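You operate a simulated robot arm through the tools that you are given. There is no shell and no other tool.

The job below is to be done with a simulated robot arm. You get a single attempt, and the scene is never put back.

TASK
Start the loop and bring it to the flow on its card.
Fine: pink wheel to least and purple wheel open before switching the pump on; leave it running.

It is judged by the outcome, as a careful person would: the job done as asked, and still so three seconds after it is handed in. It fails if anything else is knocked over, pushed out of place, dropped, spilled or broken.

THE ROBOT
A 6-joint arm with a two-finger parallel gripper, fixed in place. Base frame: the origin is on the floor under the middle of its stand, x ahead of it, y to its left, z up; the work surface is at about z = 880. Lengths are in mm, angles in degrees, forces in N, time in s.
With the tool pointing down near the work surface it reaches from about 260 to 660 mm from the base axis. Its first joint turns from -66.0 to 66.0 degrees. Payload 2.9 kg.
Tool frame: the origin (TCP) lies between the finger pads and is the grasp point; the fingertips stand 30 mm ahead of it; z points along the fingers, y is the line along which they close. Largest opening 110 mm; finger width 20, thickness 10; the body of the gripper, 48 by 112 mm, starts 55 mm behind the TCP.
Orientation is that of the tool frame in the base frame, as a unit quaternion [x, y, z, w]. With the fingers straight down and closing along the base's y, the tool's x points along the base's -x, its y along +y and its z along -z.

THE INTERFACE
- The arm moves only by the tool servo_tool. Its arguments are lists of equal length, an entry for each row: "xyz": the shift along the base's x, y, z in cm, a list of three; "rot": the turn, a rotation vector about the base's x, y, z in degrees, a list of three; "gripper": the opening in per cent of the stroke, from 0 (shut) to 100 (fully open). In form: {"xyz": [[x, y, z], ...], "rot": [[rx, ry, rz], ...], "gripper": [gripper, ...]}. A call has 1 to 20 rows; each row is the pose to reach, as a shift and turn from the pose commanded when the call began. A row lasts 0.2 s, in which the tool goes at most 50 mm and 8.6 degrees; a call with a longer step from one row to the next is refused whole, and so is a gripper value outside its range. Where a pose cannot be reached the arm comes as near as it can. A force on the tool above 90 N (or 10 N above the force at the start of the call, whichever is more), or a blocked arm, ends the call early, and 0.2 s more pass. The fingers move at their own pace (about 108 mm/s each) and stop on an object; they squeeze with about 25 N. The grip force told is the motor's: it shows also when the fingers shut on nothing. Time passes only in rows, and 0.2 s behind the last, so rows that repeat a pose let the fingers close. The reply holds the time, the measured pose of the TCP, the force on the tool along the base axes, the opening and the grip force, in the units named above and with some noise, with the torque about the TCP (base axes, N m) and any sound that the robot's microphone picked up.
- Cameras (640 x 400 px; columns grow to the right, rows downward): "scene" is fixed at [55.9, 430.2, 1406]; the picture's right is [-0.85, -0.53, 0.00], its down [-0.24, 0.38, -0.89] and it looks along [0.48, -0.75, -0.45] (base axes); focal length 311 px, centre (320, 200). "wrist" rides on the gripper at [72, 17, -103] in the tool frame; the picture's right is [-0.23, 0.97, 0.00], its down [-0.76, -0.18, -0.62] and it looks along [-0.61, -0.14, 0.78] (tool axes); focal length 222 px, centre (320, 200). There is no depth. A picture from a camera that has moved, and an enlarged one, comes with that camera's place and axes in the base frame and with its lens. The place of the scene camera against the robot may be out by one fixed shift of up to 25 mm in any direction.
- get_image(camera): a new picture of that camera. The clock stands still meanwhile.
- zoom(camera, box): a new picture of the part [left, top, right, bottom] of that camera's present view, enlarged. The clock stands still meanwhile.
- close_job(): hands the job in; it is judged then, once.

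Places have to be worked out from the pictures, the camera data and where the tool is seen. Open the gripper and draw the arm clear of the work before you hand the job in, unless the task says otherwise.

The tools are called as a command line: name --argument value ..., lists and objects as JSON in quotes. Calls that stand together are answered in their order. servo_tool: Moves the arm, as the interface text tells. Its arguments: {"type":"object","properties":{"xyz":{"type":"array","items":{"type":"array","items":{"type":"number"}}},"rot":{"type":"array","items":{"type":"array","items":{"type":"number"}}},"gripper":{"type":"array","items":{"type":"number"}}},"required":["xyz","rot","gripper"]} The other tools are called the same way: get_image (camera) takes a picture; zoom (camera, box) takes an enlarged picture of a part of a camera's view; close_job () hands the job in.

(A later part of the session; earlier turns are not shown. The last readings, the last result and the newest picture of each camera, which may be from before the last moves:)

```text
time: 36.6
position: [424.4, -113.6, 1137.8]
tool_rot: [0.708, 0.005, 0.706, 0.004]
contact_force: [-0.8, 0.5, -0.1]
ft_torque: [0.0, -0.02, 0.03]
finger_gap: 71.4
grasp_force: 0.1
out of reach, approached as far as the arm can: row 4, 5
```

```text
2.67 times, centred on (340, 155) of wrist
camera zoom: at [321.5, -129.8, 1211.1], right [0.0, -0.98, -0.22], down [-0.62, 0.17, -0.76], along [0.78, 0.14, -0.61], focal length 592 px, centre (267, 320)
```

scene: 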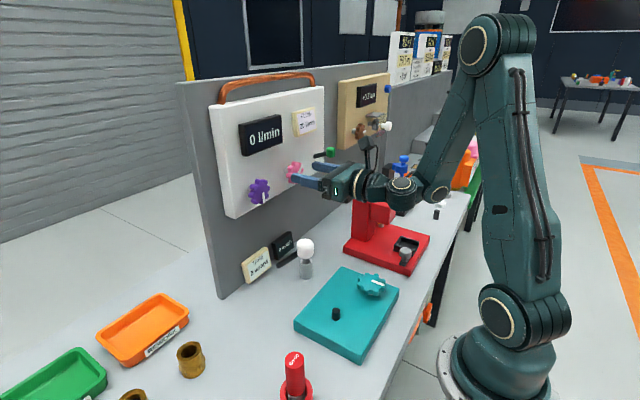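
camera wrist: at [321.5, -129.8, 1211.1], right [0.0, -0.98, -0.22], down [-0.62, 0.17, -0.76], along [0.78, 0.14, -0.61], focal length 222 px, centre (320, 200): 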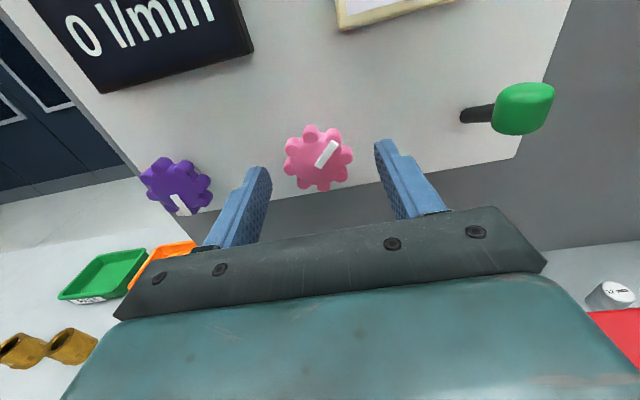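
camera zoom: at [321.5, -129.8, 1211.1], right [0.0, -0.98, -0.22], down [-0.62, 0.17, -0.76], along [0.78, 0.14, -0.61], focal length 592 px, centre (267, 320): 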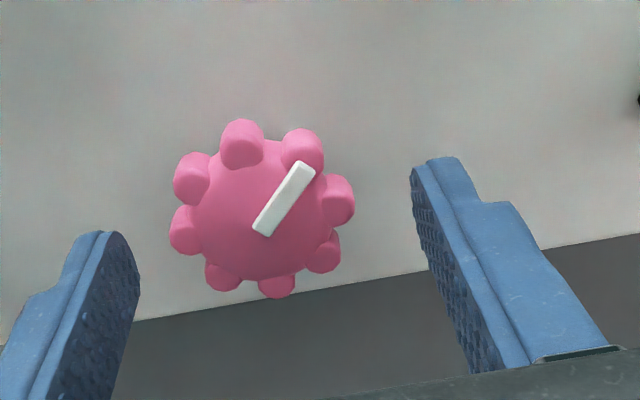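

The arm is well clear of that lever (it's some 170 mm behind). The pink wheel has 8 lobes, centred at about (470,-110,1133). I'll advance with the open fingers straddling it, then close gently.

servo_tool --xyz '[[1, 0.36, -0.4], [2, 0.36, -0.4], [3, 0.36, -0.4], [3, 0.36, -0.4]]' --rot '[[0, 0, 0], [0, 0, 0], [0, 0, 0], [0, 0, 0]]' --gripper '[65, 65, 65, 65]'

get_image --camera "wrist"

zoom --camera "scene" --box '[220, 100, 380, 220]'

```text
time: 37.6
position: [454.9, -109.2, 1134.2]
tool_rot: [0.708, 0.006, 0.706, 0.003]
contact_force: [0.5, -0.2, -0.5]
ft_torque: [-0.01, -0.02, 0.03]
finger_gap: 71.7
grasp_force: 0.1
```

```text
taken
camera wrist: at [351.8, -126.0, 1207.1], right [0.0, -0.98, -0.21], down [-0.63, 0.17, -0.76], along [0.78, 0.14, -0.61], focal length 222 px, centre (320, 200)
```

wrist: 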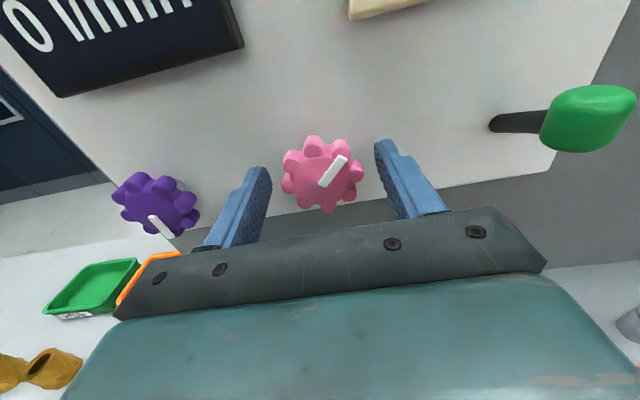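

```text
3.33 times, centred on (300, 160) of scene
camera zoom: at [55.9, 430.2, 1406.0], right [-0.85, -0.53, 0.0], down [-0.24, 0.38, -0.89], along [0.48, -0.75, -0.45], focal length 1035 px, centre (387, 333)
```

zoom: 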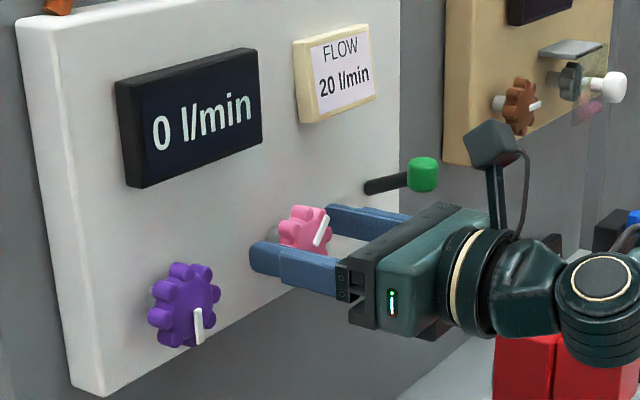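

The wheel sits between the fingers, with centre near y −111. I'll make a tiny lateral correction and close on it.

servo_tool --xyz '[[0, -0.15, 0.1], [0, -0.15, 0.1], [0, -0.15, 0.1], [0, -0.15, 0.1]]' --rot '[[0, 0, 0], [0, 0, 0], [0, 0, 0], [0, 0, 0]]' --gripper '[55, 40, 20, 20]'

get_image --camera "wrist"

```text
time: 38.6
position: [454.8, -110.2, 1136.0]
tool_rot: [0.708, 0.007, 0.706, 0.002]
contact_force: [3.5, 12.2, -1.2]
ft_torque: [0.06, -0.14, -0.16]
finger_gap: 48.2
grasp_force: 44.8
```

```text
taken
camera wrist: at [351.7, -126.5, 1207.9], right [0.01, -0.98, -0.21], down [-0.63, 0.16, -0.76], along [0.78, 0.14, -0.61], focal length 222 px, centre (320, 200)
```

wrist: 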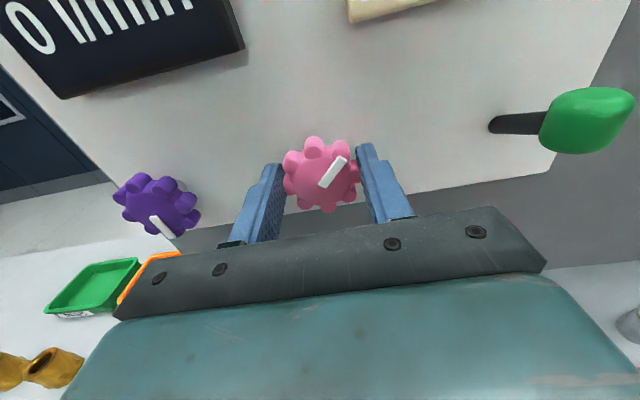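

The grip holds (gap 48 mm) with a slight side load. Now a small clockwise test turn of 8°, re-centring slightly, to feel whether the wheel moves freely that way.

servo_tool --xyz '[[0, 0.06, 0], [0, 0.06, 0], [0, 0.06, 0], [0, 0.06, 0]]' --rot '[[2, 0, 0], [4, 0, 0], [6, 0, 0], [8, 0, 0]]' --gripper '[20, 20, 20, 20]'

zoom --camera "wrist" --box '[220, 110, 420, 235]'

zoom --camera "scene" --box '[220, 100, 380, 220]'

```text
time: 39.6
position: [454.6, -109.9, 1134.1]
tool_rot: [0.706, -0.044, 0.705, -0.046]
contact_force: [5.7, 7.3, 1.9]
ft_torque: [0.01, 0.97, 0.43]
finger_gap: 48.1
grasp_force: 44.8
```

```text
3.20 times, centred on (320, 172) of wrist
camera zoom: at [351.6, -136.8, 1204.8], right [0.0, -0.94, -0.35], down [-0.63, 0.27, -0.73], along [0.78, 0.22, -0.58], focal length 711 px, centre (320, 288)
```

zoom: 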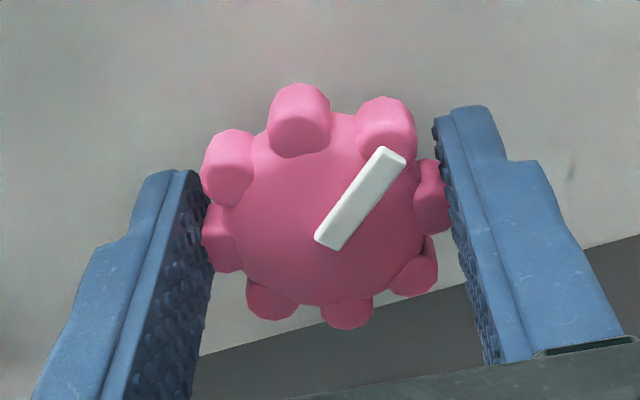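

```text
3.33 times, centred on (300, 160) of scene
camera zoom: at [56.1, 430.4, 1405.9], right [-0.85, -0.53, 0.0], down [-0.24, 0.38, -0.89], along [0.48, -0.75, -0.45], focal length 1035 px, centre (387, 333)
```

zoom: 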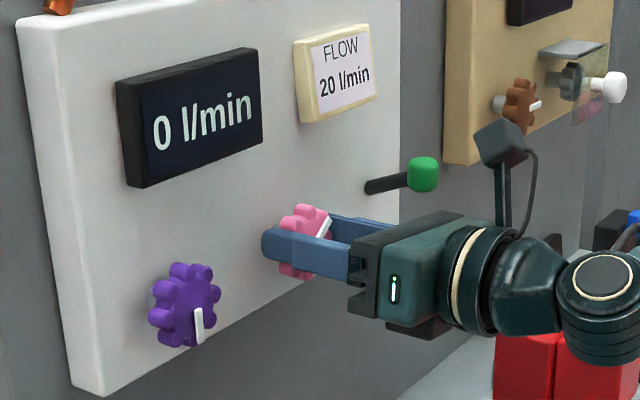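

The wheel turned clockwise freely (no axial torque). Now I'll turn counter-clockwise past the original position to check for a stop on that side.

servo_tool --xyz '[[0, 0, 0], [0, 0, 0], [0, 0, 0], [0, 0, 0], [0, 0, 0], [0, 0, 0]]' --rot '[[-4, 0, 0], [-8, 0, 0], [-12, 0, 0], [-16, 0, 0], [-20, 0, 0], [-20, 0, 0]]' --gripper '[20, 20, 20, 20, 20, 20]'

zoom --camera "wrist" --box '[220, 110, 420, 235]'

```text
time: 41.0
position: [454.3, -108.5, 1134.2]
tool_rot: [0.703, 0.081, 0.702, 0.077]
contact_force: [13.0, 24.3, -0.4]
ft_torque: [0.11, -0.24, -0.39]
finger_gap: 47.9
grasp_force: 45.1
```

```text
3.20 times, centred on (320, 172) of wrist
camera zoom: at [351.6, -110.1, 1209.6], right [0.01, -1.0, -0.01], down [-0.63, 0.0, -0.78], along [0.78, 0.01, -0.63], focal length 711 px, centre (320, 288)
```

zoom: 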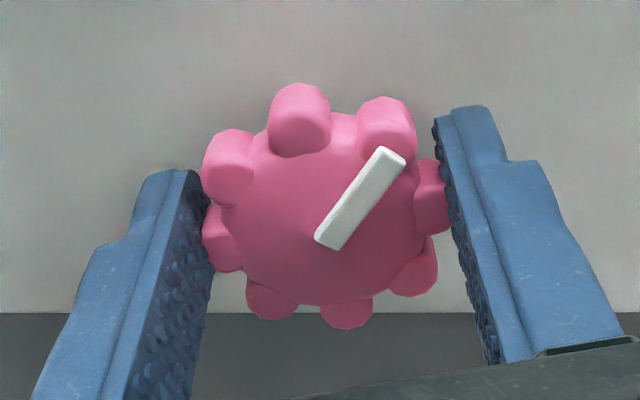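

The wheel followed freely counter-clockwise too, so pink sits mid-travel. The side force of +24 N suggests the wheel axis is slightly more to +y, so I'll shift 1 mm and check the force.

servo_tool --xyz '[[0, 0.1, 0], [0, 0.1, 0]]' --rot '[[0, 0, 0], [0, 0, 0]]' --gripper '[20, 20]'

```text
time: 41.6
position: [453.9, -108.4, 1134.3]
tool_rot: [0.704, 0.08, 0.702, 0.076]
contact_force: [9.7, 17.9, 1.9]
ft_torque: [0.05, -0.44, 0.33]
finger_gap: 48.0
grasp_force: 45.0
```

Force eased. I'll add another 0.7 mm and turn the pink wheel clockwise in 8° steps to look for its clockwise stop.

servo_tool --xyz '[[0, 0.07, 0], [0, 0.07, 0], [0, 0.07, 0], [0, 0.07, 0], [0, 0.07, 0], [0, 0.07, 0], [0, 0.07, 0], [0, 0.07, 0], [0, 0.07, 0]]' --rot '[[6, 0, 0], [12, 0, 0], [18, 0, 0], [24, 0, 0], [30, 0, 0], [36, 0, 0], [42, 0, 0], [48, 0, 0], [54, 0, 0]]' --gripper '[20, 20, 20, 20, 20, 20, 20, 20, 20]'

zoom --camera "wrist" --box '[220, 110, 420, 235]'

zoom --camera "scene" --box '[220, 100, 380, 220]'

```text
time: 43.6
position: [453.8, -112.5, 1132.3]
tool_rot: [0.662, -0.252, 0.662, -0.247]
contact_force: [1.9, -36.1, -12.5]
ft_torque: [-0.17, 0.16, 0.56]
finger_gap: 48.3
grasp_force: 44.7
```

```text
3.20 times, centred on (320, 172) of wrist
camera zoom: at [350.9, -172.7, 1177.3], right [0.0, -0.58, -0.81], down [-0.62, 0.64, -0.45], along [0.78, 0.5, -0.36], focal length 711 px, centre (320, 288)
```

zoom: 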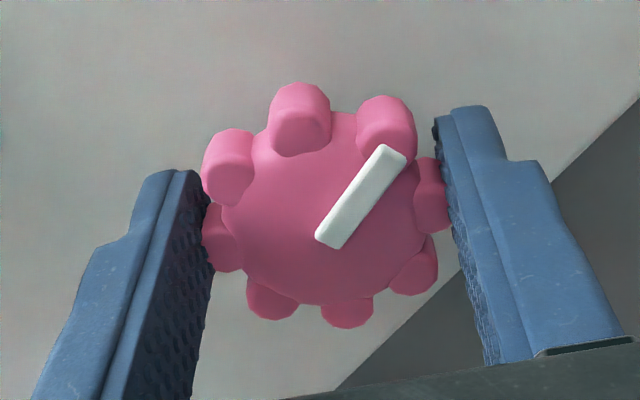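

```text
3.33 times, centred on (300, 160) of scene
camera zoom: at [56.2, 428.9, 1406.4], right [-0.85, -0.53, 0.0], down [-0.24, 0.38, -0.89], along [0.48, -0.75, -0.45], focal length 1035 px, centre (387, 333)
```

zoom: 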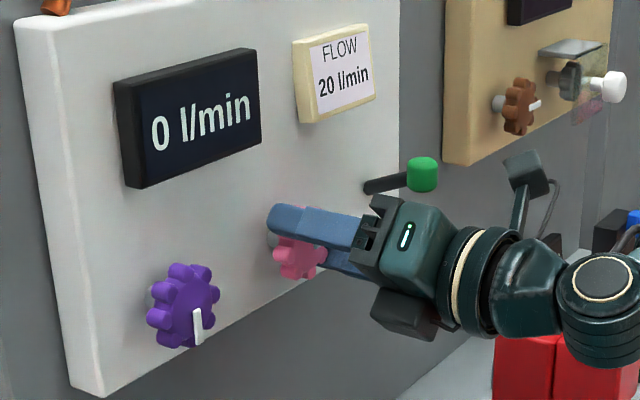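

The wheel follows the gripper (pointer now about 85°). The side forces show the wheel axis is really about 5 mm lower than my grip centre, near (y −108.5, z 1129.5). I'll release, rotate the open gripper back 90° around the corrected centre and regrip.

servo_tool --xyz '[[0, 0, 0], [0, 0, 0], [0, 0, -0.3], [0, 0, -0.57], [0, 0, -0.57], [0, 0, -0.57], [0, 0, -0.57], [0, 0, -0.57], [0, 0, -0.57], [0, 0, -0.57], [0, 0, -0.57], [0, 0, -0.57], [0, 0, -0.57], [0, 0, -0.57], [0, 0, -0.57]]' --rot '[[0, 0, 0], [0, 0, 0], [-7.5, 0, 0], [-15, 0, 0], [-22.5, 0, 0], [-30, 0, 0], [-37.5, 0, 0], [-45, 0, 0], [-52.5, 0, 0], [-60, 0, 0], [-67.5, 0, 0], [-75, 0, 0], [-82.5, 0, 0], [-90, 0, 0], [-90, 0, 0]]' --gripper '[65, 65, 65, 65, 65, 65, 65, 65, 65, 65, 65, 65, 65, 65, 65]'

get_image --camera "wrist"

zoom --camera "scene" --box '[220, 100, 380, 220]'

```text
time: 46.8
position: [454.9, -109.0, 1128.4]
tool_rot: [0.644, 0.294, 0.643, 0.292]
contact_force: [-0.4, 0.1, 0.6]
ft_torque: [-0.05, -0.02, -0.01]
finger_gap: 71.5
grasp_force: 0.0
```

```text
taken
camera wrist: at [351.1, -65.7, 1190.0], right [0.0, -0.81, 0.58], down [-0.62, -0.46, -0.63], along [0.78, -0.36, -0.51], focal length 222 px, centre (320, 200)
```

wrist: 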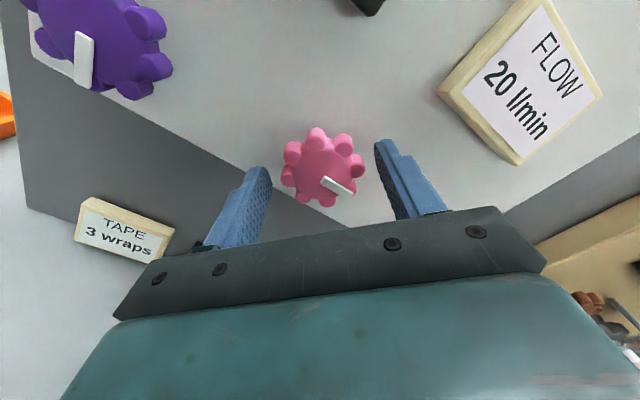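

```text
3.33 times, centred on (300, 160) of scene
camera zoom: at [55.9, 430.2, 1406.0], right [-0.85, -0.53, 0.0], down [-0.24, 0.38, -0.89], along [0.48, -0.75, -0.45], focal length 1035 px, centre (387, 333)
```

zoom: 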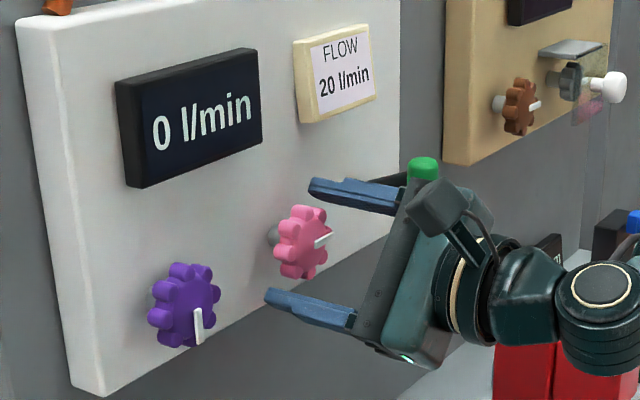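

The calibration now agrees from two roll angles: the wheel axis is at about (y −108.7, z 1129.4). I'll close here and check the side load before turning.

servo_tool --xyz '[[0, 0.03, 0.1], [0, 0.03, 0.1], [0, 0.03, 0.1], [0, 0.03, 0.1]]' --rot '[[0, 0, 0], [0, 0, 0], [0, 0, 0], [0, 0, 0]]' --gripper '[50, 35, 20, 20]'

```text
time: 47.8
position: [454.6, -109.2, 1130.0]
tool_rot: [0.644, 0.292, 0.644, 0.292]
contact_force: [0.7, -4.9, 5.5]
ft_torque: [0.0, 0.17, -0.44]
finger_gap: 48.8
grasp_force: 45.6
```

Side load is small now. I'll turn clockwise 90° in 6° steps, watching for a stop.

servo_tool --xyz '[[0, 0, 0], [0, 0, 0], [0, 0, 0], [0, 0, 0], [0, 0, 0], [0, 0, 0], [0, 0, 0], [0, 0, 0], [0, 0, 0], [0, 0, 0], [0, 0, 0], [0, 0, 0]]' --rot '[[6, 0, 0], [12, 0, 0], [18, 0, 0], [24, 0, 0], [30, 0, 0], [36, 0, 0], [42, 0, 0], [48, 0, 0], [54, 0, 0], [60, 0, 0], [66, 0, 0], [72, 0, 0]]' --gripper '[20, 20, 20, 20, 20, 20, 20, 20, 20, 20, 20, 20]'

zoom --camera "wrist" --box '[220, 110, 420, 235]'

zoom --camera "scene" --box '[220, 100, 380, 220]'

```text
time: 50.4
position: [455.1, -109.9, 1129.1]
tool_rot: [0.693, -0.143, 0.692, -0.144]
contact_force: [-3.3, -14.2, 8.3]
ft_torque: [-0.01, -0.13, -0.53]
finger_gap: 48.3
grasp_force: 45.0
```

```text
3.20 times, centred on (320, 172) of wrist
camera zoom: at [351.1, -154.2, 1190.0], right [0.0, -0.8, -0.6], down [-0.62, 0.46, -0.63], along [0.78, 0.37, -0.5], focal length 711 px, centre (320, 288)
```

zoom: 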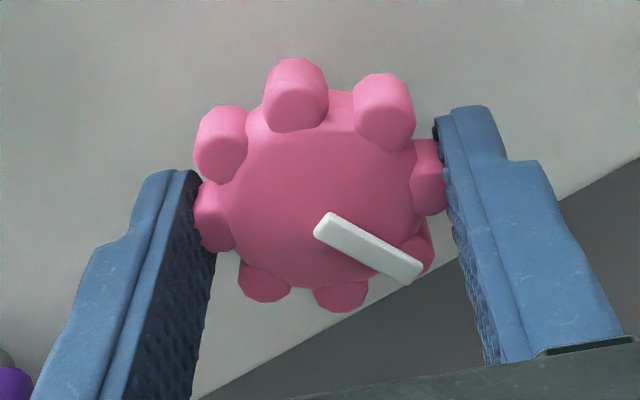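

```text
3.33 times, centred on (300, 160) of scene
camera zoom: at [55.7, 429.8, 1406.2], right [-0.85, -0.53, 0.0], down [-0.24, 0.38, -0.89], along [0.48, -0.75, -0.45], focal length 1035 px, centre (387, 333)
```

zoom: 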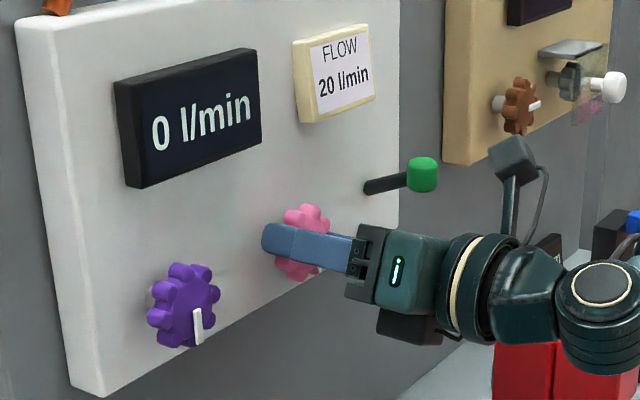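

No stop yet, with the pointer at roughly 157°. I'll continue clockwise in small steps past 180°, watching the axial torque.

servo_tool --xyz '[[0, 0, 0], [0, 0, 0], [0, 0, 0], [0, 0, 0], [0, 0, 0]]' --rot '[[4, 0, 0], [8, 0, 0], [12, 0, 0], [16, 0, 0], [19, 0, 0]]' --gripper '[20, 20, 20, 20, 20]'

servo_tool --xyz '[[0, 0, 0], [0, 0, 0], [0, 0, 0]]' --rot '[[3, 0, 0], [6, 0, 0], [9, 0, 0]]' --gripper '[20, 20, 20]'

zoom --camera "wrist" --box '[220, 110, 420, 235]'

```text
time: 51.6
position: [454.7, -109.7, 1129.6]
tool_rot: [0.659, -0.255, 0.659, -0.255]
contact_force: [-3.2, -20.5, 3.8]
ft_torque: [-0.02, 0.58, 0.02]
finger_gap: 48.0
grasp_force: 44.9
```

```text
time: 52.4
position: [454.1, -108.7, 1129.8]
tool_rot: [0.639, -0.305, 0.636, -0.307]
contact_force: [1.0, -11.6, -6.8]
ft_torque: [-1.43, 0.33, -0.17]
finger_gap: 49.0
grasp_force: 45.4
```

```text
3.20 times, centred on (320, 172) of wrist
camera zoom: at [351.5, -175.9, 1161.5], right [0.0, -0.43, -0.9], down [-0.63, 0.7, -0.34], along [0.78, 0.57, -0.27], focal length 711 px, centre (320, 288)
```

zoom: 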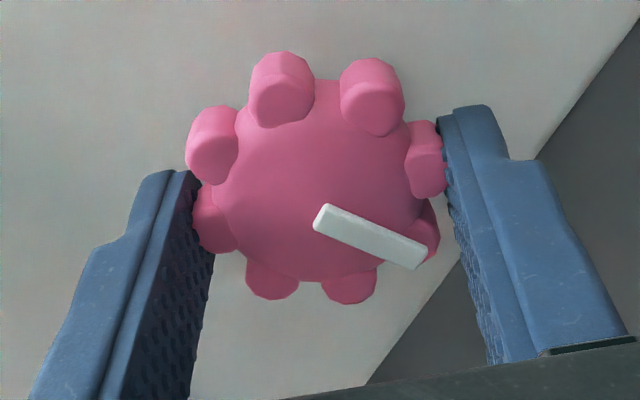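

There's the stop: the torque jumped to −1.4 N·m with the pink pointer at about 180° (6 o'clock), so pink is at its clockwise end. Purple's pointer is also at 6 o'clock, presumably its closed clockwise end. I'll release pink, back off and unroll.

servo_tool --xyz '[[0, 0, 0], [0, 0, 0], [-1.4, 0, 0], [-2.6, 0, 0], [-2.6, 0, 0], [-2.6, 0, 0], [-2.6, 0, 0], [-2.6, 0, 0], [-2.6, 0, 0], [-2.6, 0, 0], [-2.6, 0, 0], [-2.6, 0, 0]]' --rot '[[0, 0, 0], [0, 0, 0], [0, 0, 0], [0, 0, 0], [-7, 0, 0], [-14, 0, 0], [-21, 0, 0], [-28, 0, 0], [-35, 0, 0], [-42, 0, 0], [-49, 0, 0], [-52, 0, 0]]' --gripper '[65, 65, 65, 65, 65, 65, 65, 65, 65, 65, 65, 65]'

zoom --camera "wrist" --box '[80, 80, 420, 270]'

zoom --camera "scene" --box '[220, 100, 380, 220]'

```text
time: 55.0
position: [429.5, -109.0, 1131.2]
tool_rot: [0.708, 0.007, 0.706, 0.004]
contact_force: [1.2, -0.7, -0.3]
ft_torque: [0.01, -0.02, 0.0]
finger_gap: 71.8
grasp_force: 0.0
```

```text
1.88 times, centred on (250, 175) of wrist
camera zoom: at [326.3, -125.2, 1203.9], right [0.0, -0.98, -0.21], down [-0.63, 0.16, -0.76], along [0.78, 0.14, -0.61], focal length 418 px, centre (452, 247)
```

zoom: 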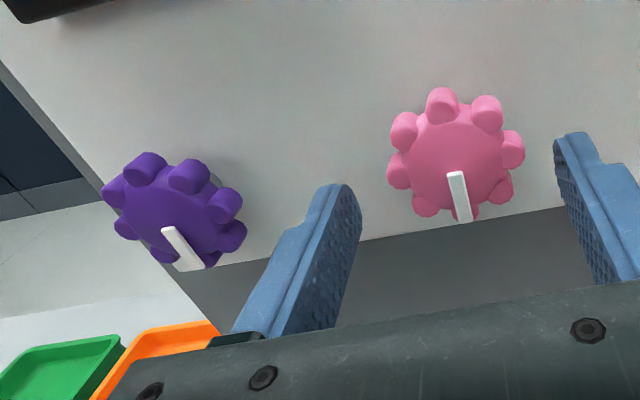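

```text
3.33 times, centred on (300, 160) of scene
camera zoom: at [55.9, 430.2, 1406.0], right [-0.85, -0.53, 0.0], down [-0.24, 0.38, -0.89], along [0.48, -0.75, -0.45], focal length 1035 px, centre (387, 333)
```

zoom: 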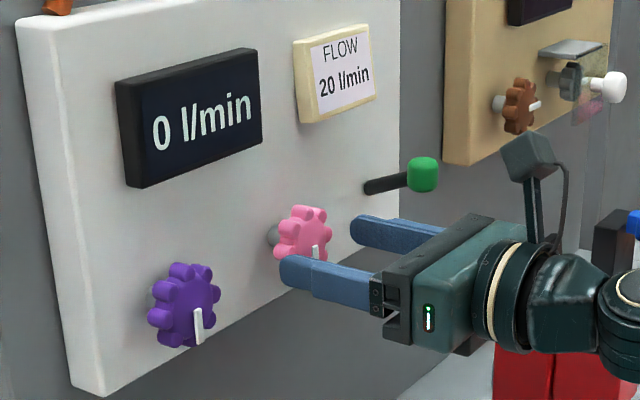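

Both pointers now stand at 6 o'clock. The purple axis is near (y 9.5, z 1129.4). I'll tilt to 65° (more room for the elbow on this side) and move in front of the purple wheel.

servo_tool --xyz '[[-0.6, 1, 1.2], [-1.1, 3, 2.4], [-1.15, 5.5, 3.0], [-1.15, 8, 3.0], [-1.15, 10.5, 3.0], [-1.15, 11.85, 2.2], [-1.15, 11.85, 2.2]]' --rot '[[0, 5, 0], [0, 10, 0], [0, 15, 0], [0, 20, 0], [0, 25, 0], [0, 25, 0], [0, 25, 0]]' --gripper '[65, 65, 65, 65, 65, 65, 65]'

get_image --camera "wrist"

get_image --camera "scene"

```text
time: 56.6
position: [412.9, -24.8, 1146.8]
tool_rot: [0.844, 0.008, 0.537, 0.001]
contact_force: [-0.4, -0.3, 0.9]
ft_torque: [0.02, 0.03, 0.01]
finger_gap: 71.6
grasp_force: 0.1
out of reach, approached as far as the arm can: row 5, 6, 7
```

```text
taken
camera wrist: at [349.9, -41.4, 1255.9], right [-0.08, -0.98, -0.19], down [-0.89, 0.16, -0.43], along [0.45, 0.14, -0.88], focal length 222 px, centre (320, 200)
```

wrist: 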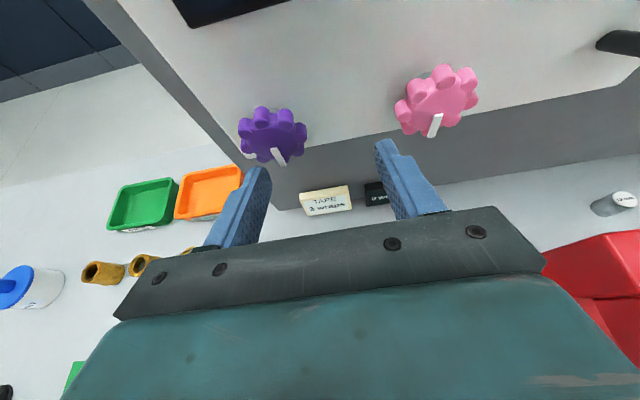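

```text
taken
```

scene: 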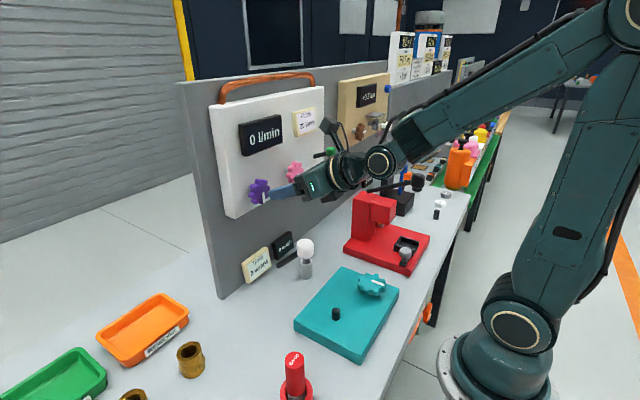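

At 65° tilt the arm runs out of room near its base on this side. I'll use a steeper 45° tilt for purple, which moves the wrist outward.

servo_tool --xyz '[[0, 0, 1], [0.4, 0.8, 1.8], [0.8, 1.6, 2.2], [1.2, 2.5, 2.2], [1.65, 3.43, 2.2], [1.65, 3.43, 2.2]]' --rot '[[0, 5, 0], [0, 10, 0], [0, 15, 0], [0, 20, 0], [0, 20, 0], [0, 20, 0]]' --gripper '[65, 65, 65, 65, 65, 65]'

get_image --camera "wrist"

get_image --camera "scene"

```text
time: 58.0
position: [416.6, -50.5, 1155.8]
tool_rot: [0.924, 0.011, 0.381, 0.001]
contact_force: [-0.1, -1.0, 0.3]
ft_torque: [-0.01, 0.03, 0.03]
finger_gap: 71.3
grasp_force: 0.0
out of reach, approached as far as the arm can: row 1, 2, 3, 4, 5, 6
```

```text
taken
camera wrist: at [396.1, -65.9, 1281.5], right [-0.14, -0.98, -0.15], down [-0.98, 0.16, -0.1], along [0.12, 0.13, -0.98], focal length 222 px, centre (320, 200)
```

wrist: 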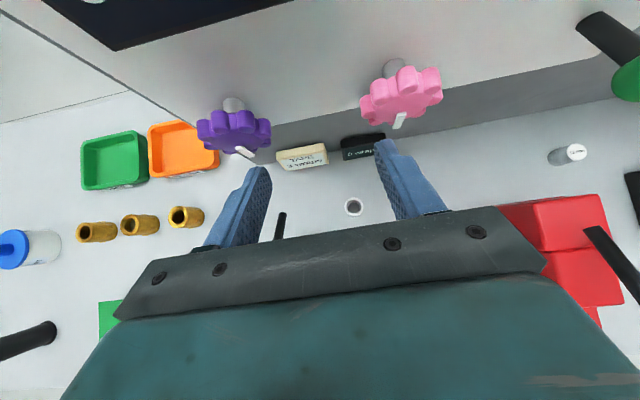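

```text
taken
```

scene: 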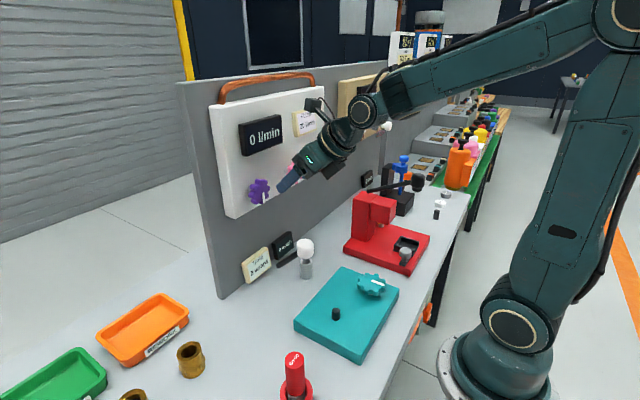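

Reaching left stalls for another reason. I'll run small out-and-back tests from here to find which direction or rotation frees the arm.

servo_tool --xyz '[[0, 0, 0], [0, 1, 0], [0, 0, 0], [0, -2, 0], [0, -2, 0], [0, -2, 2], [0, -2, 0], [-2, -2, 0], [0, -2, 0], [0, -2, -2], [0, -2, 0]]' --rot '[[0, 0, 0], [0, 0, 0], [0, 0, 0], [0, 0, 0], [0, 0, 0], [0, 0, 0], [0, 0, 0], [0, 0, 0], [0, 0, 0], [0, 0, 0], [0, 0, 0]]' --gripper '[65, 65, 65, 65, 65, 65, 65, 65, 65, 65, 65]'

```text
time: 60.4
position: [417.6, -72.3, 1156.9]
tool_rot: [0.924, 0.007, 0.382, 0.001]
contact_force: [0.0, -1.1, -0.5]
ft_torque: [-0.01, 0.0, 0.0]
finger_gap: 71.9
grasp_force: 0.0
out of reach, approached as far as the arm can: row 2
```

The limit fits the upper arm being unable to lean back past vertical. A flatter tilt of 70° with a low, level approach keeps the wrist outside that zone, so I'll re-pitch to 70° here and then slide left in front of the purple wheel.

servo_tool --xyz '[[0.3, 0, -0.5], [0.5, 0, -1.0], [0.65, 0, -1.5], [0.65, 0, -1.8], [0.65, 0, -2.0], [0.65, 2, -2.0], [0.65, 4, -2.0], [0.65, 6, -2.0], [0.65, 8.15, -2.0], [0.65, 8.15, -2.0]]' --rot '[[0, -5, 0], [0, -10, 0], [0, -15, 0], [0, -20, 0], [0, -25, 0], [0, -25, 0], [0, -25, 0], [0, -25, 0], [0, -25, 0], [0, -25, 0]]' --gripper '[65, 65, 65, 65, 65, 65, 65, 65, 65, 65]'

get_image --camera "wrist"

zoom --camera "scene" --box '[220, 100, 380, 220]'

```text
time: 62.6
position: [421.2, -18.5, 1134.2]
tool_rot: [0.819, 0.01, 0.573, 0.0]
contact_force: [0.5, 0.6, -0.4]
ft_torque: [-0.01, -0.03, 0.0]
finger_gap: 71.4
grasp_force: 0.0
out of reach, approached as far as the arm can: row 8, 9, 10
```

```text
taken
camera wrist: at [350.2, -34.7, 1238.0], right [-0.06, -0.98, -0.2], down [-0.85, 0.16, -0.5], along [0.52, 0.14, -0.84], focal length 222 px, centre (320, 200)
```

wrist: 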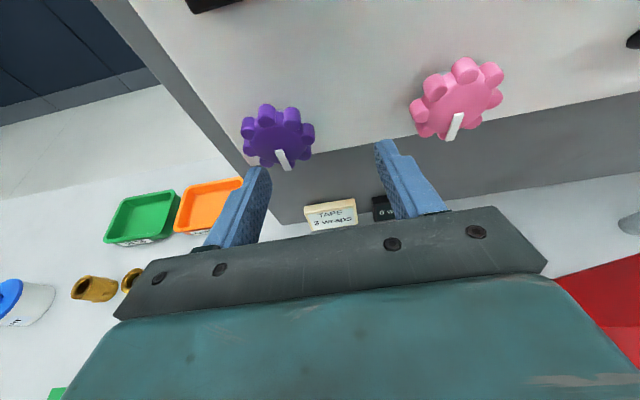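

```text
3.33 times, centred on (300, 160) of scene
camera zoom: at [55.9, 430.2, 1406.0], right [-0.85, -0.53, 0.0], down [-0.24, 0.38, -0.89], along [0.48, -0.75, -0.45], focal length 1035 px, centre (387, 333)
```

zoom: 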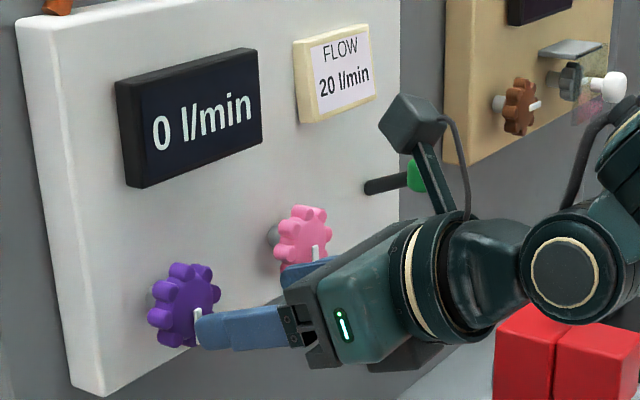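

Nearly there (y −18.5). A touch more forward with 65° tilt should give enough room to centre on purple; the fingertips stay just in front of the wheel face.

servo_tool --xyz '[[0.3, 0, 0.2], [0.6, 0, 0.4], [0.6, 1, 0.4], [0.6, 2, 0.4], [0.6, 2.8, 0.4], [0.6, 2.8, 0.4]]' --rot '[[0, 2.5, 0], [0, 5, 0], [0, 5, 0], [0, 5, 0], [0, 5, 0], [0, 5, 0]]' --gripper '[65, 65, 65, 65, 65, 65]'

get_image --camera "wrist"

zoom --camera "scene" --box '[220, 100, 380, 220]'

```text
time: 64.0
position: [426.7, -24.3, 1136.2]
tool_rot: [0.844, 0.01, 0.537, 0.001]
contact_force: [-0.4, -0.6, -0.2]
ft_torque: [-0.03, -0.03, 0.0]
finger_gap: 71.4
grasp_force: 0.0
out of reach, approached as far as the arm can: row 1, 2, 3, 4, 5, 6
```

```text
taken
camera wrist: at [363.4, -41.4, 1245.7], right [-0.08, -0.98, -0.19], down [-0.89, 0.16, -0.43], along [0.45, 0.14, -0.88], focal length 222 px, centre (320, 200)
```

wrist: 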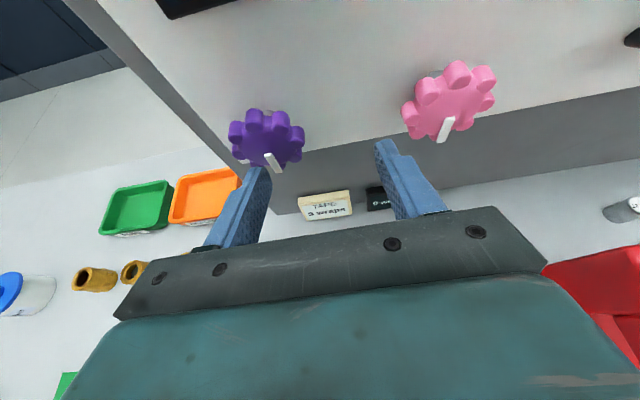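

```text
3.33 times, centred on (300, 160) of scene
camera zoom: at [55.9, 430.2, 1406.0], right [-0.85, -0.53, 0.0], down [-0.24, 0.38, -0.89], along [0.48, -0.75, -0.45], focal length 1035 px, centre (387, 333)
```

zoom: 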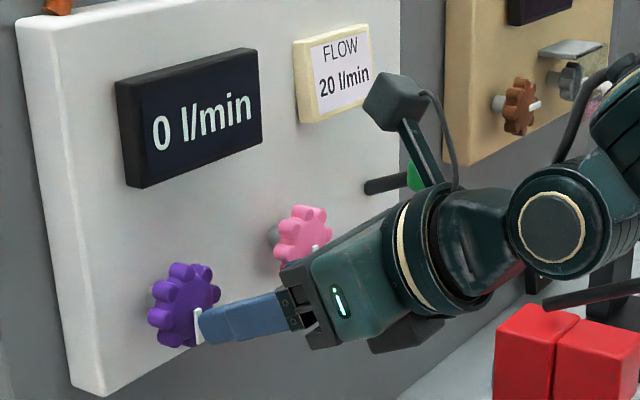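

The left limit depends only on tilt (flatter goes further left), so it's a wrist or base-turn effect rather than distance. I'll test whether yawing the tool a little to the left releases it.

servo_tool --xyz '[[-0.5, -0.3, 0], [-0.5, -0.3, 0], [-0.5, 0.7, 0], [-0.5, 1.7, 0], [-0.5, 2.7, 0]]' --rot '[[0, 0, 0], [0, 0, 8], [0, 0, 8], [0, 0, 8], [0, 0, 8]]' --gripper '[65, 65, 65, 65, 65]'

get_image --camera "scene"

```text
time: 65.2
position: [420.8, 3.3, 1135.7]
tool_rot: [0.841, 0.066, 0.535, -0.036]
contact_force: [-0.4, -0.1, 0.1]
ft_torque: [0.01, 0.0, 0.01]
finger_gap: 71.7
grasp_force: 0.0
```

```text
taken
```

scene: 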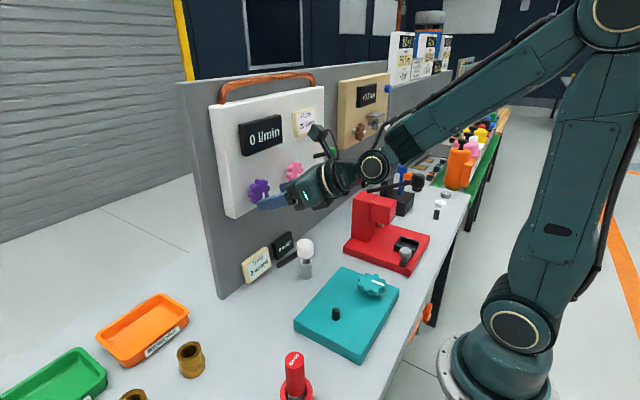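

Yawing 8° left releases it completely, so purple is reachable with a slight yaw. I'll set up the pre-grasp: 70° tilt, about 10° yaw, fingers narrowed to about 58 mm to keep clear of the panel.

servo_tool --xyz '[[0.2, -0.1, 0.5], [0.38, -0.16, 1.0], [0.38, -0.16, 1.0]]' --rot '[[0.4, -2.5, 1], [0.78, -4.94, 2], [0.78, -4.94, 2]]' --gripper '[56, 56, 56]'

get_image --camera "wrist"

zoom --camera "scene" --box '[220, 100, 380, 220]'

```text
time: 66.0
position: [424.9, 2.3, 1146.0]
tool_rot: [0.816, 0.078, 0.571, -0.048]
contact_force: [0.1, 1.1, 0.1]
ft_torque: [-0.03, 0.03, 0.02]
finger_gap: 61.7
grasp_force: 0.0
```

```text
taken
camera wrist: at [357.0, -27.3, 1249.9], right [0.1, -0.97, -0.2], down [-0.86, 0.02, -0.5], along [0.49, 0.23, -0.84], focal length 222 px, centre (320, 200)
```

wrist: 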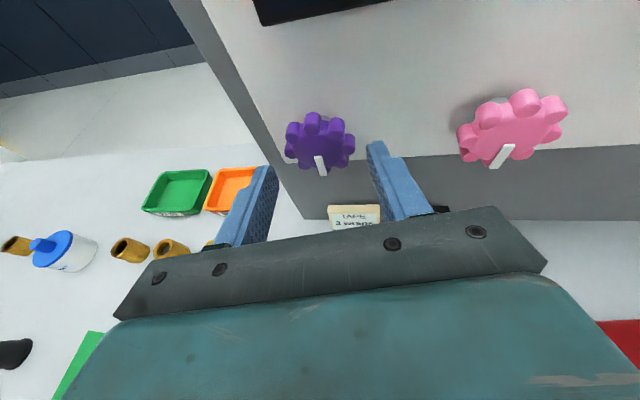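

```text
3.33 times, centred on (300, 160) of scene
camera zoom: at [55.9, 430.2, 1406.0], right [-0.85, -0.53, 0.0], down [-0.24, 0.38, -0.89], along [0.48, -0.75, -0.45], focal length 1035 px, centre (387, 333)
```

zoom: 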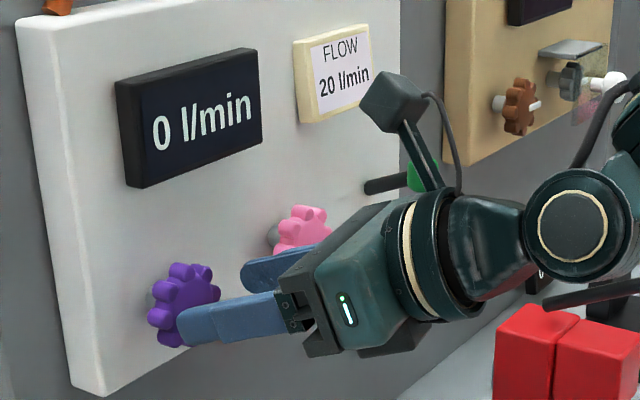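

Centred on the wheel. I'll advance so the fingers straddle purple, flattening to 78° tilt and 6° yaw as they go in.

servo_tool --xyz '[[0.8, 0.14, -0.3], [1.6, 0.28, -0.6], [2.4, 0.42, -0.89], [2.6, 0.5, -1.05], [2.75, 0.56, -1.2], [2.88, 0.62, -1.31], [2.88, 0.62, -1.31]]' --rot '[[0, 0, 0], [0, 0, 0], [0, 0, 0], [0.37, -2.6, -1.3], [0.74, -5.3, -2.7], [1.1, -7.9, -4], [1.1, -7.9, -4]]' --gripper '[58, 58, 58, 58, 58, 58, 58]'

zoom --camera "wrist" --box '[200, 80, 440, 230]'

zoom --camera "scene" --box '[220, 100, 380, 220]'

```text
time: 67.6
position: [453.1, 7.4, 1132.8]
tool_rot: [0.776, 0.046, 0.628, -0.029]
contact_force: [0.7, 0.1, -0.4]
ft_torque: [-0.04, -0.01, 0.03]
finger_gap: 63.8
grasp_force: 0.1
```

```text
2.67 times, centred on (320, 155) of wrist
camera zoom: at [370.3, -17.8, 1225.5], right [0.06, -0.98, -0.21], down [-0.78, 0.08, -0.62], along [0.62, 0.2, -0.76], focal length 592 px, centre (320, 320)
```

zoom: 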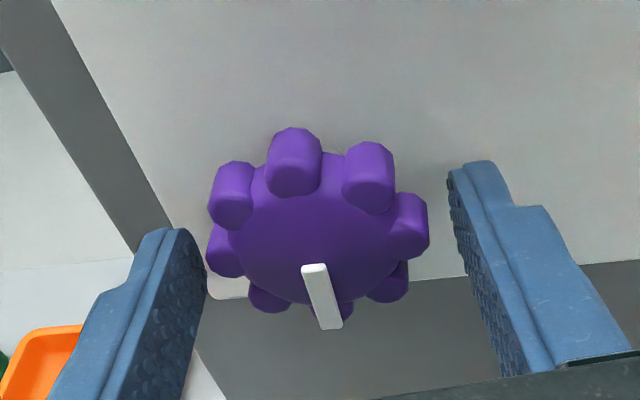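

```text
3.33 times, centred on (300, 160) of scene
camera zoom: at [55.9, 430.2, 1406.0], right [-0.85, -0.53, 0.0], down [-0.24, 0.38, -0.89], along [0.48, -0.75, -0.45], focal length 1035 px, centre (387, 333)
```

zoom: 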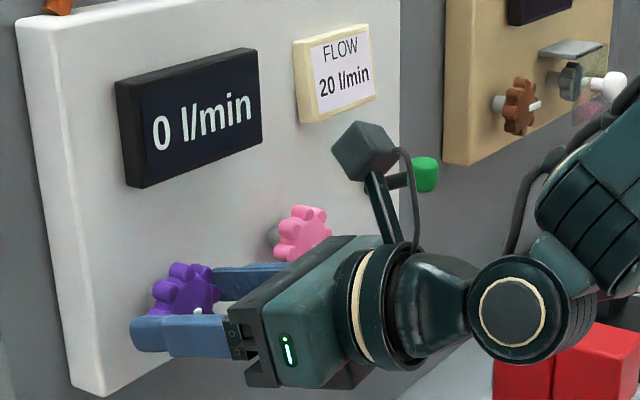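

Straddling purple without contact. To open it counter-clockwise I'll first roll the open gripper clockwise around the wheel (to +45°, then on towards +90°) so the turning stroke is long.

servo_tool --xyz '[[0, -0.042, -0.024], [0, -0.08, -0.053], [0, -0.114, -0.086], [0, -0.144, -0.124], [0, -0.168, -0.166], [0, -0.186, -0.21], [0, -0.199, -0.256], [0, -0.206, -0.304], [0, -0.206, -0.352], [0, -0.2, -0.399], [0, -0.188, -0.446], [0, -0.17, -0.49], [0, -0.17, -0.49]]' --rot '[[7.5, 0, 0], [15, 0, 0], [22.5, 0, 0], [30, 0, 0], [37.5, 0, 0], [45, 0, 0], [52.5, 0, 0], [60, 0, 0], [67.5, 0, 0], [75, 0, 0], [82.5, 0, 0], [90, 0, 0], [90, 0, 0]]' --gripper '[60, 60, 60, 60, 60, 60, 60, 60, 60, 60, 60, 60, 60]'

zoom --camera "wrist" --box '[200, 80, 440, 230]'

zoom --camera "scene" --box '[220, 100, 380, 220]'

```text
time: 70.4
position: [454.4, 5.6, 1130.1]
tool_rot: [0.601, -0.344, 0.527, -0.494]
contact_force: [0.2, 0.2, -0.5]
ft_torque: [-0.03, 0.0, 0.0]
finger_gap: 65.9
grasp_force: 0.0
out of reach, approached as far as the arm can: row 11, 12, 13
```

```text
2.67 times, centred on (320, 155) of wrist
camera zoom: at [371.0, -90.1, 1130.5], right [0.06, -0.06, -1.0], down [-0.78, 0.62, -0.08], along [0.62, 0.79, -0.01], focal length 592 px, centre (320, 320)
```

zoom: 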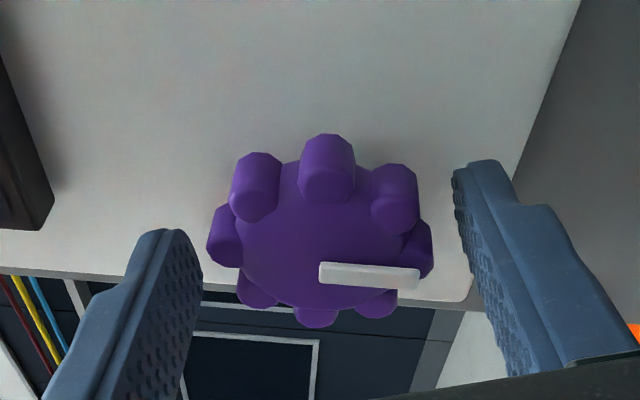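

```text
3.33 times, centred on (300, 160) of scene
camera zoom: at [55.9, 430.2, 1406.0], right [-0.85, -0.53, 0.0], down [-0.24, 0.38, -0.89], along [0.48, -0.75, -0.45], focal length 1035 px, centre (387, 333)
```

zoom: 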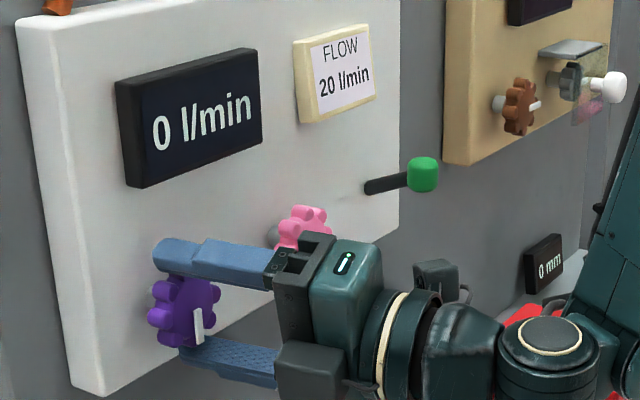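

The arm stops at a roll of about +73°, which is enough. I'll close on the purple wheel here.

servo_tool --xyz '[[0, 0, -0.1], [0, 0, -0.1], [0, 0, -0.1], [0, 0, -0.1]]' --rot '[[0, 0, 0], [0, 0, 0], [0, 0, 0], [0, 0, 0]]' --gripper '[50, 35, 20, 20]'

zoom --camera "wrist" --box '[200, 80, 440, 230]'

```text
time: 71.4
position: [454.4, 6.5, 1128.8]
tool_rot: [0.601, -0.343, 0.526, -0.494]
contact_force: [2.7, 5.4, 20.1]
ft_torque: [0.07, 0.47, 0.14]
finger_gap: 50.2
grasp_force: 45.0
```

```text
2.67 times, centred on (320, 155) of wrist
camera zoom: at [370.9, -89.8, 1130.0], right [0.06, -0.06, -1.0], down [-0.78, 0.62, -0.08], along [0.62, 0.79, -0.01], focal length 592 px, centre (320, 320)
```

zoom: 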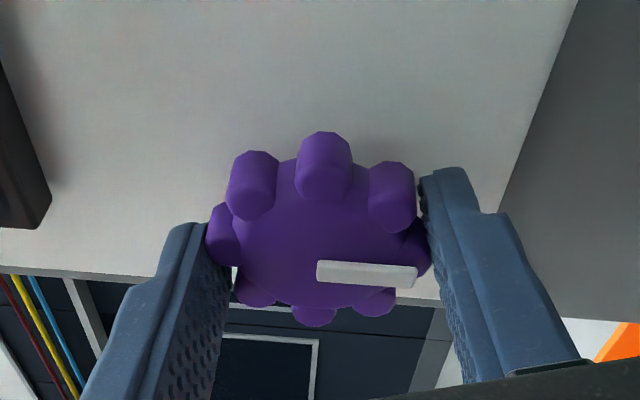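

Gripped with a gap of 50 mm. Now a short counter-clockwise test turn of 16° to confirm purple opens freely that way.

servo_tool --xyz '[[0, 0, 0.06], [0, 0, 0.09], [0, 0, 0.11], [0, 0, 0.13]]' --rot '[[-4, 0, 0], [-8, 0, 0], [-12, 0, 0], [-16, 0, 0]]' --gripper '[20, 20, 20, 20]'

zoom --camera "wrist" --box '[200, 80, 440, 230]'

zoom --camera "scene" --box '[220, 100, 380, 220]'

```text
time: 72.4
position: [454.1, 6.7, 1129.6]
tool_rot: [0.661, -0.267, 0.571, -0.407]
contact_force: [13.2, 7.2, 25.9]
ft_torque: [0.11, 0.61, -0.15]
finger_gap: 50.1
grasp_force: 45.3
```

```text
2.67 times, centred on (320, 155) of wrist
camera zoom: at [370.6, -86.1, 1156.6], right [0.06, -0.33, -0.94], down [-0.78, 0.57, -0.25], along [0.62, 0.75, -0.22], focal length 592 px, centre (320, 320)
```

zoom: 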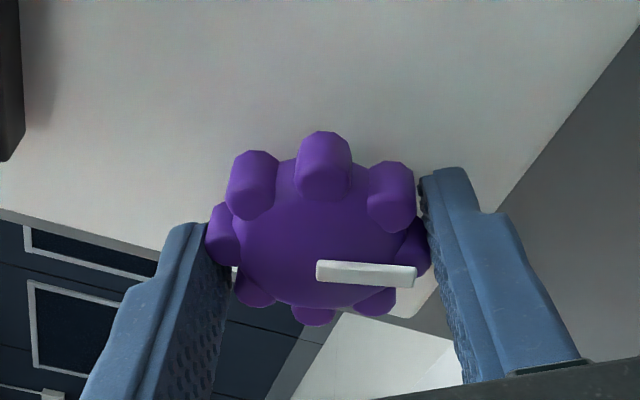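

```text
3.33 times, centred on (300, 160) of scene
camera zoom: at [55.9, 430.4, 1405.9], right [-0.85, -0.53, 0.0], down [-0.24, 0.38, -0.89], along [0.48, -0.75, -0.45], focal length 1035 px, centre (387, 333)
```

zoom: 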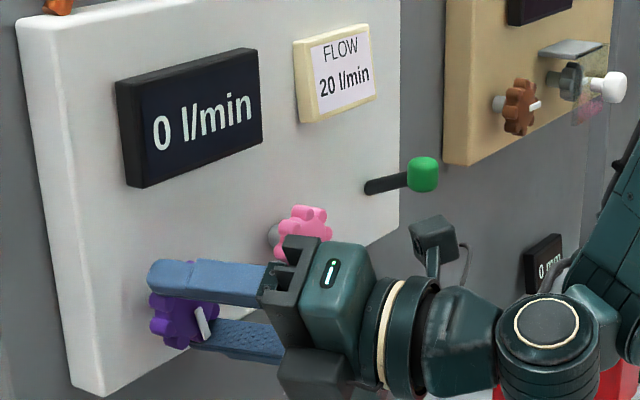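

Purple turns freely counter-clockwise. I'll continue the stroke by 56°, easing up slightly in z to relieve the side load.

servo_tool --xyz '[[0, 0.002, 0.1], [0, 0.008, 0.15], [0, 0.019, 0.18], [0, 0.033, 0.21], [0, 0.051, 0.24], [0, 0.072, 0.267], [0, 0.096, 0.291], [0, 0.123, 0.312]]' --rot '[[-7, 0, 0], [-14, 0, 0], [-21, 0, 0], [-28, 0, 0], [-35, 0, 0], [-42, 0, 0], [-49, 0, 0], [-56, 0, 0]]' --gripper '[20, 20, 20, 20, 20, 20, 20, 20]'

zoom --camera "wrist" --box '[200, 80, 440, 230]'

zoom --camera "scene" --box '[220, 100, 380, 220]'

```text
time: 74.2
position: [454.9, 8.3, 1133.6]
tool_rot: [0.774, 0.031, 0.631, -0.046]
contact_force: [3.6, 8.9, 20.5]
ft_torque: [0.07, -0.75, -0.57]
finger_gap: 49.7
grasp_force: 45.4
```

```text
2.67 times, centred on (320, 155) of wrist
camera zoom: at [370.0, -21.2, 1224.5], right [0.06, -0.97, -0.25], down [-0.78, 0.11, -0.62], along [0.62, 0.23, -0.75], focal length 592 px, centre (320, 320)
```

zoom: 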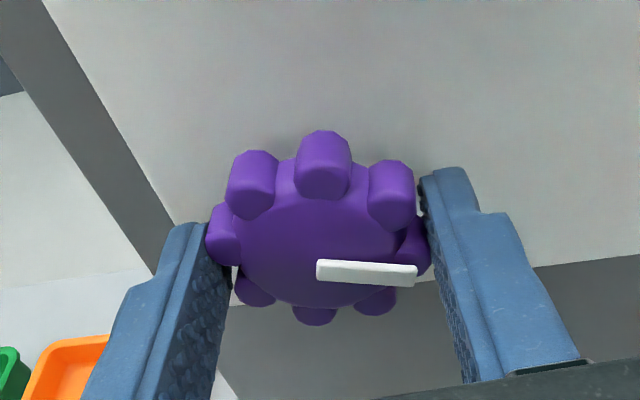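

```text
3.33 times, centred on (300, 160) of scene
camera zoom: at [55.7, 430.5, 1405.9], right [-0.85, -0.53, 0.0], down [-0.24, 0.38, -0.89], along [0.48, -0.75, -0.45], focal length 1035 px, centre (387, 333)
```

zoom: 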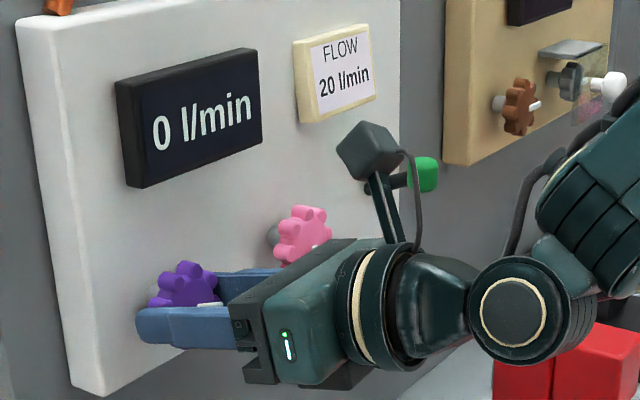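

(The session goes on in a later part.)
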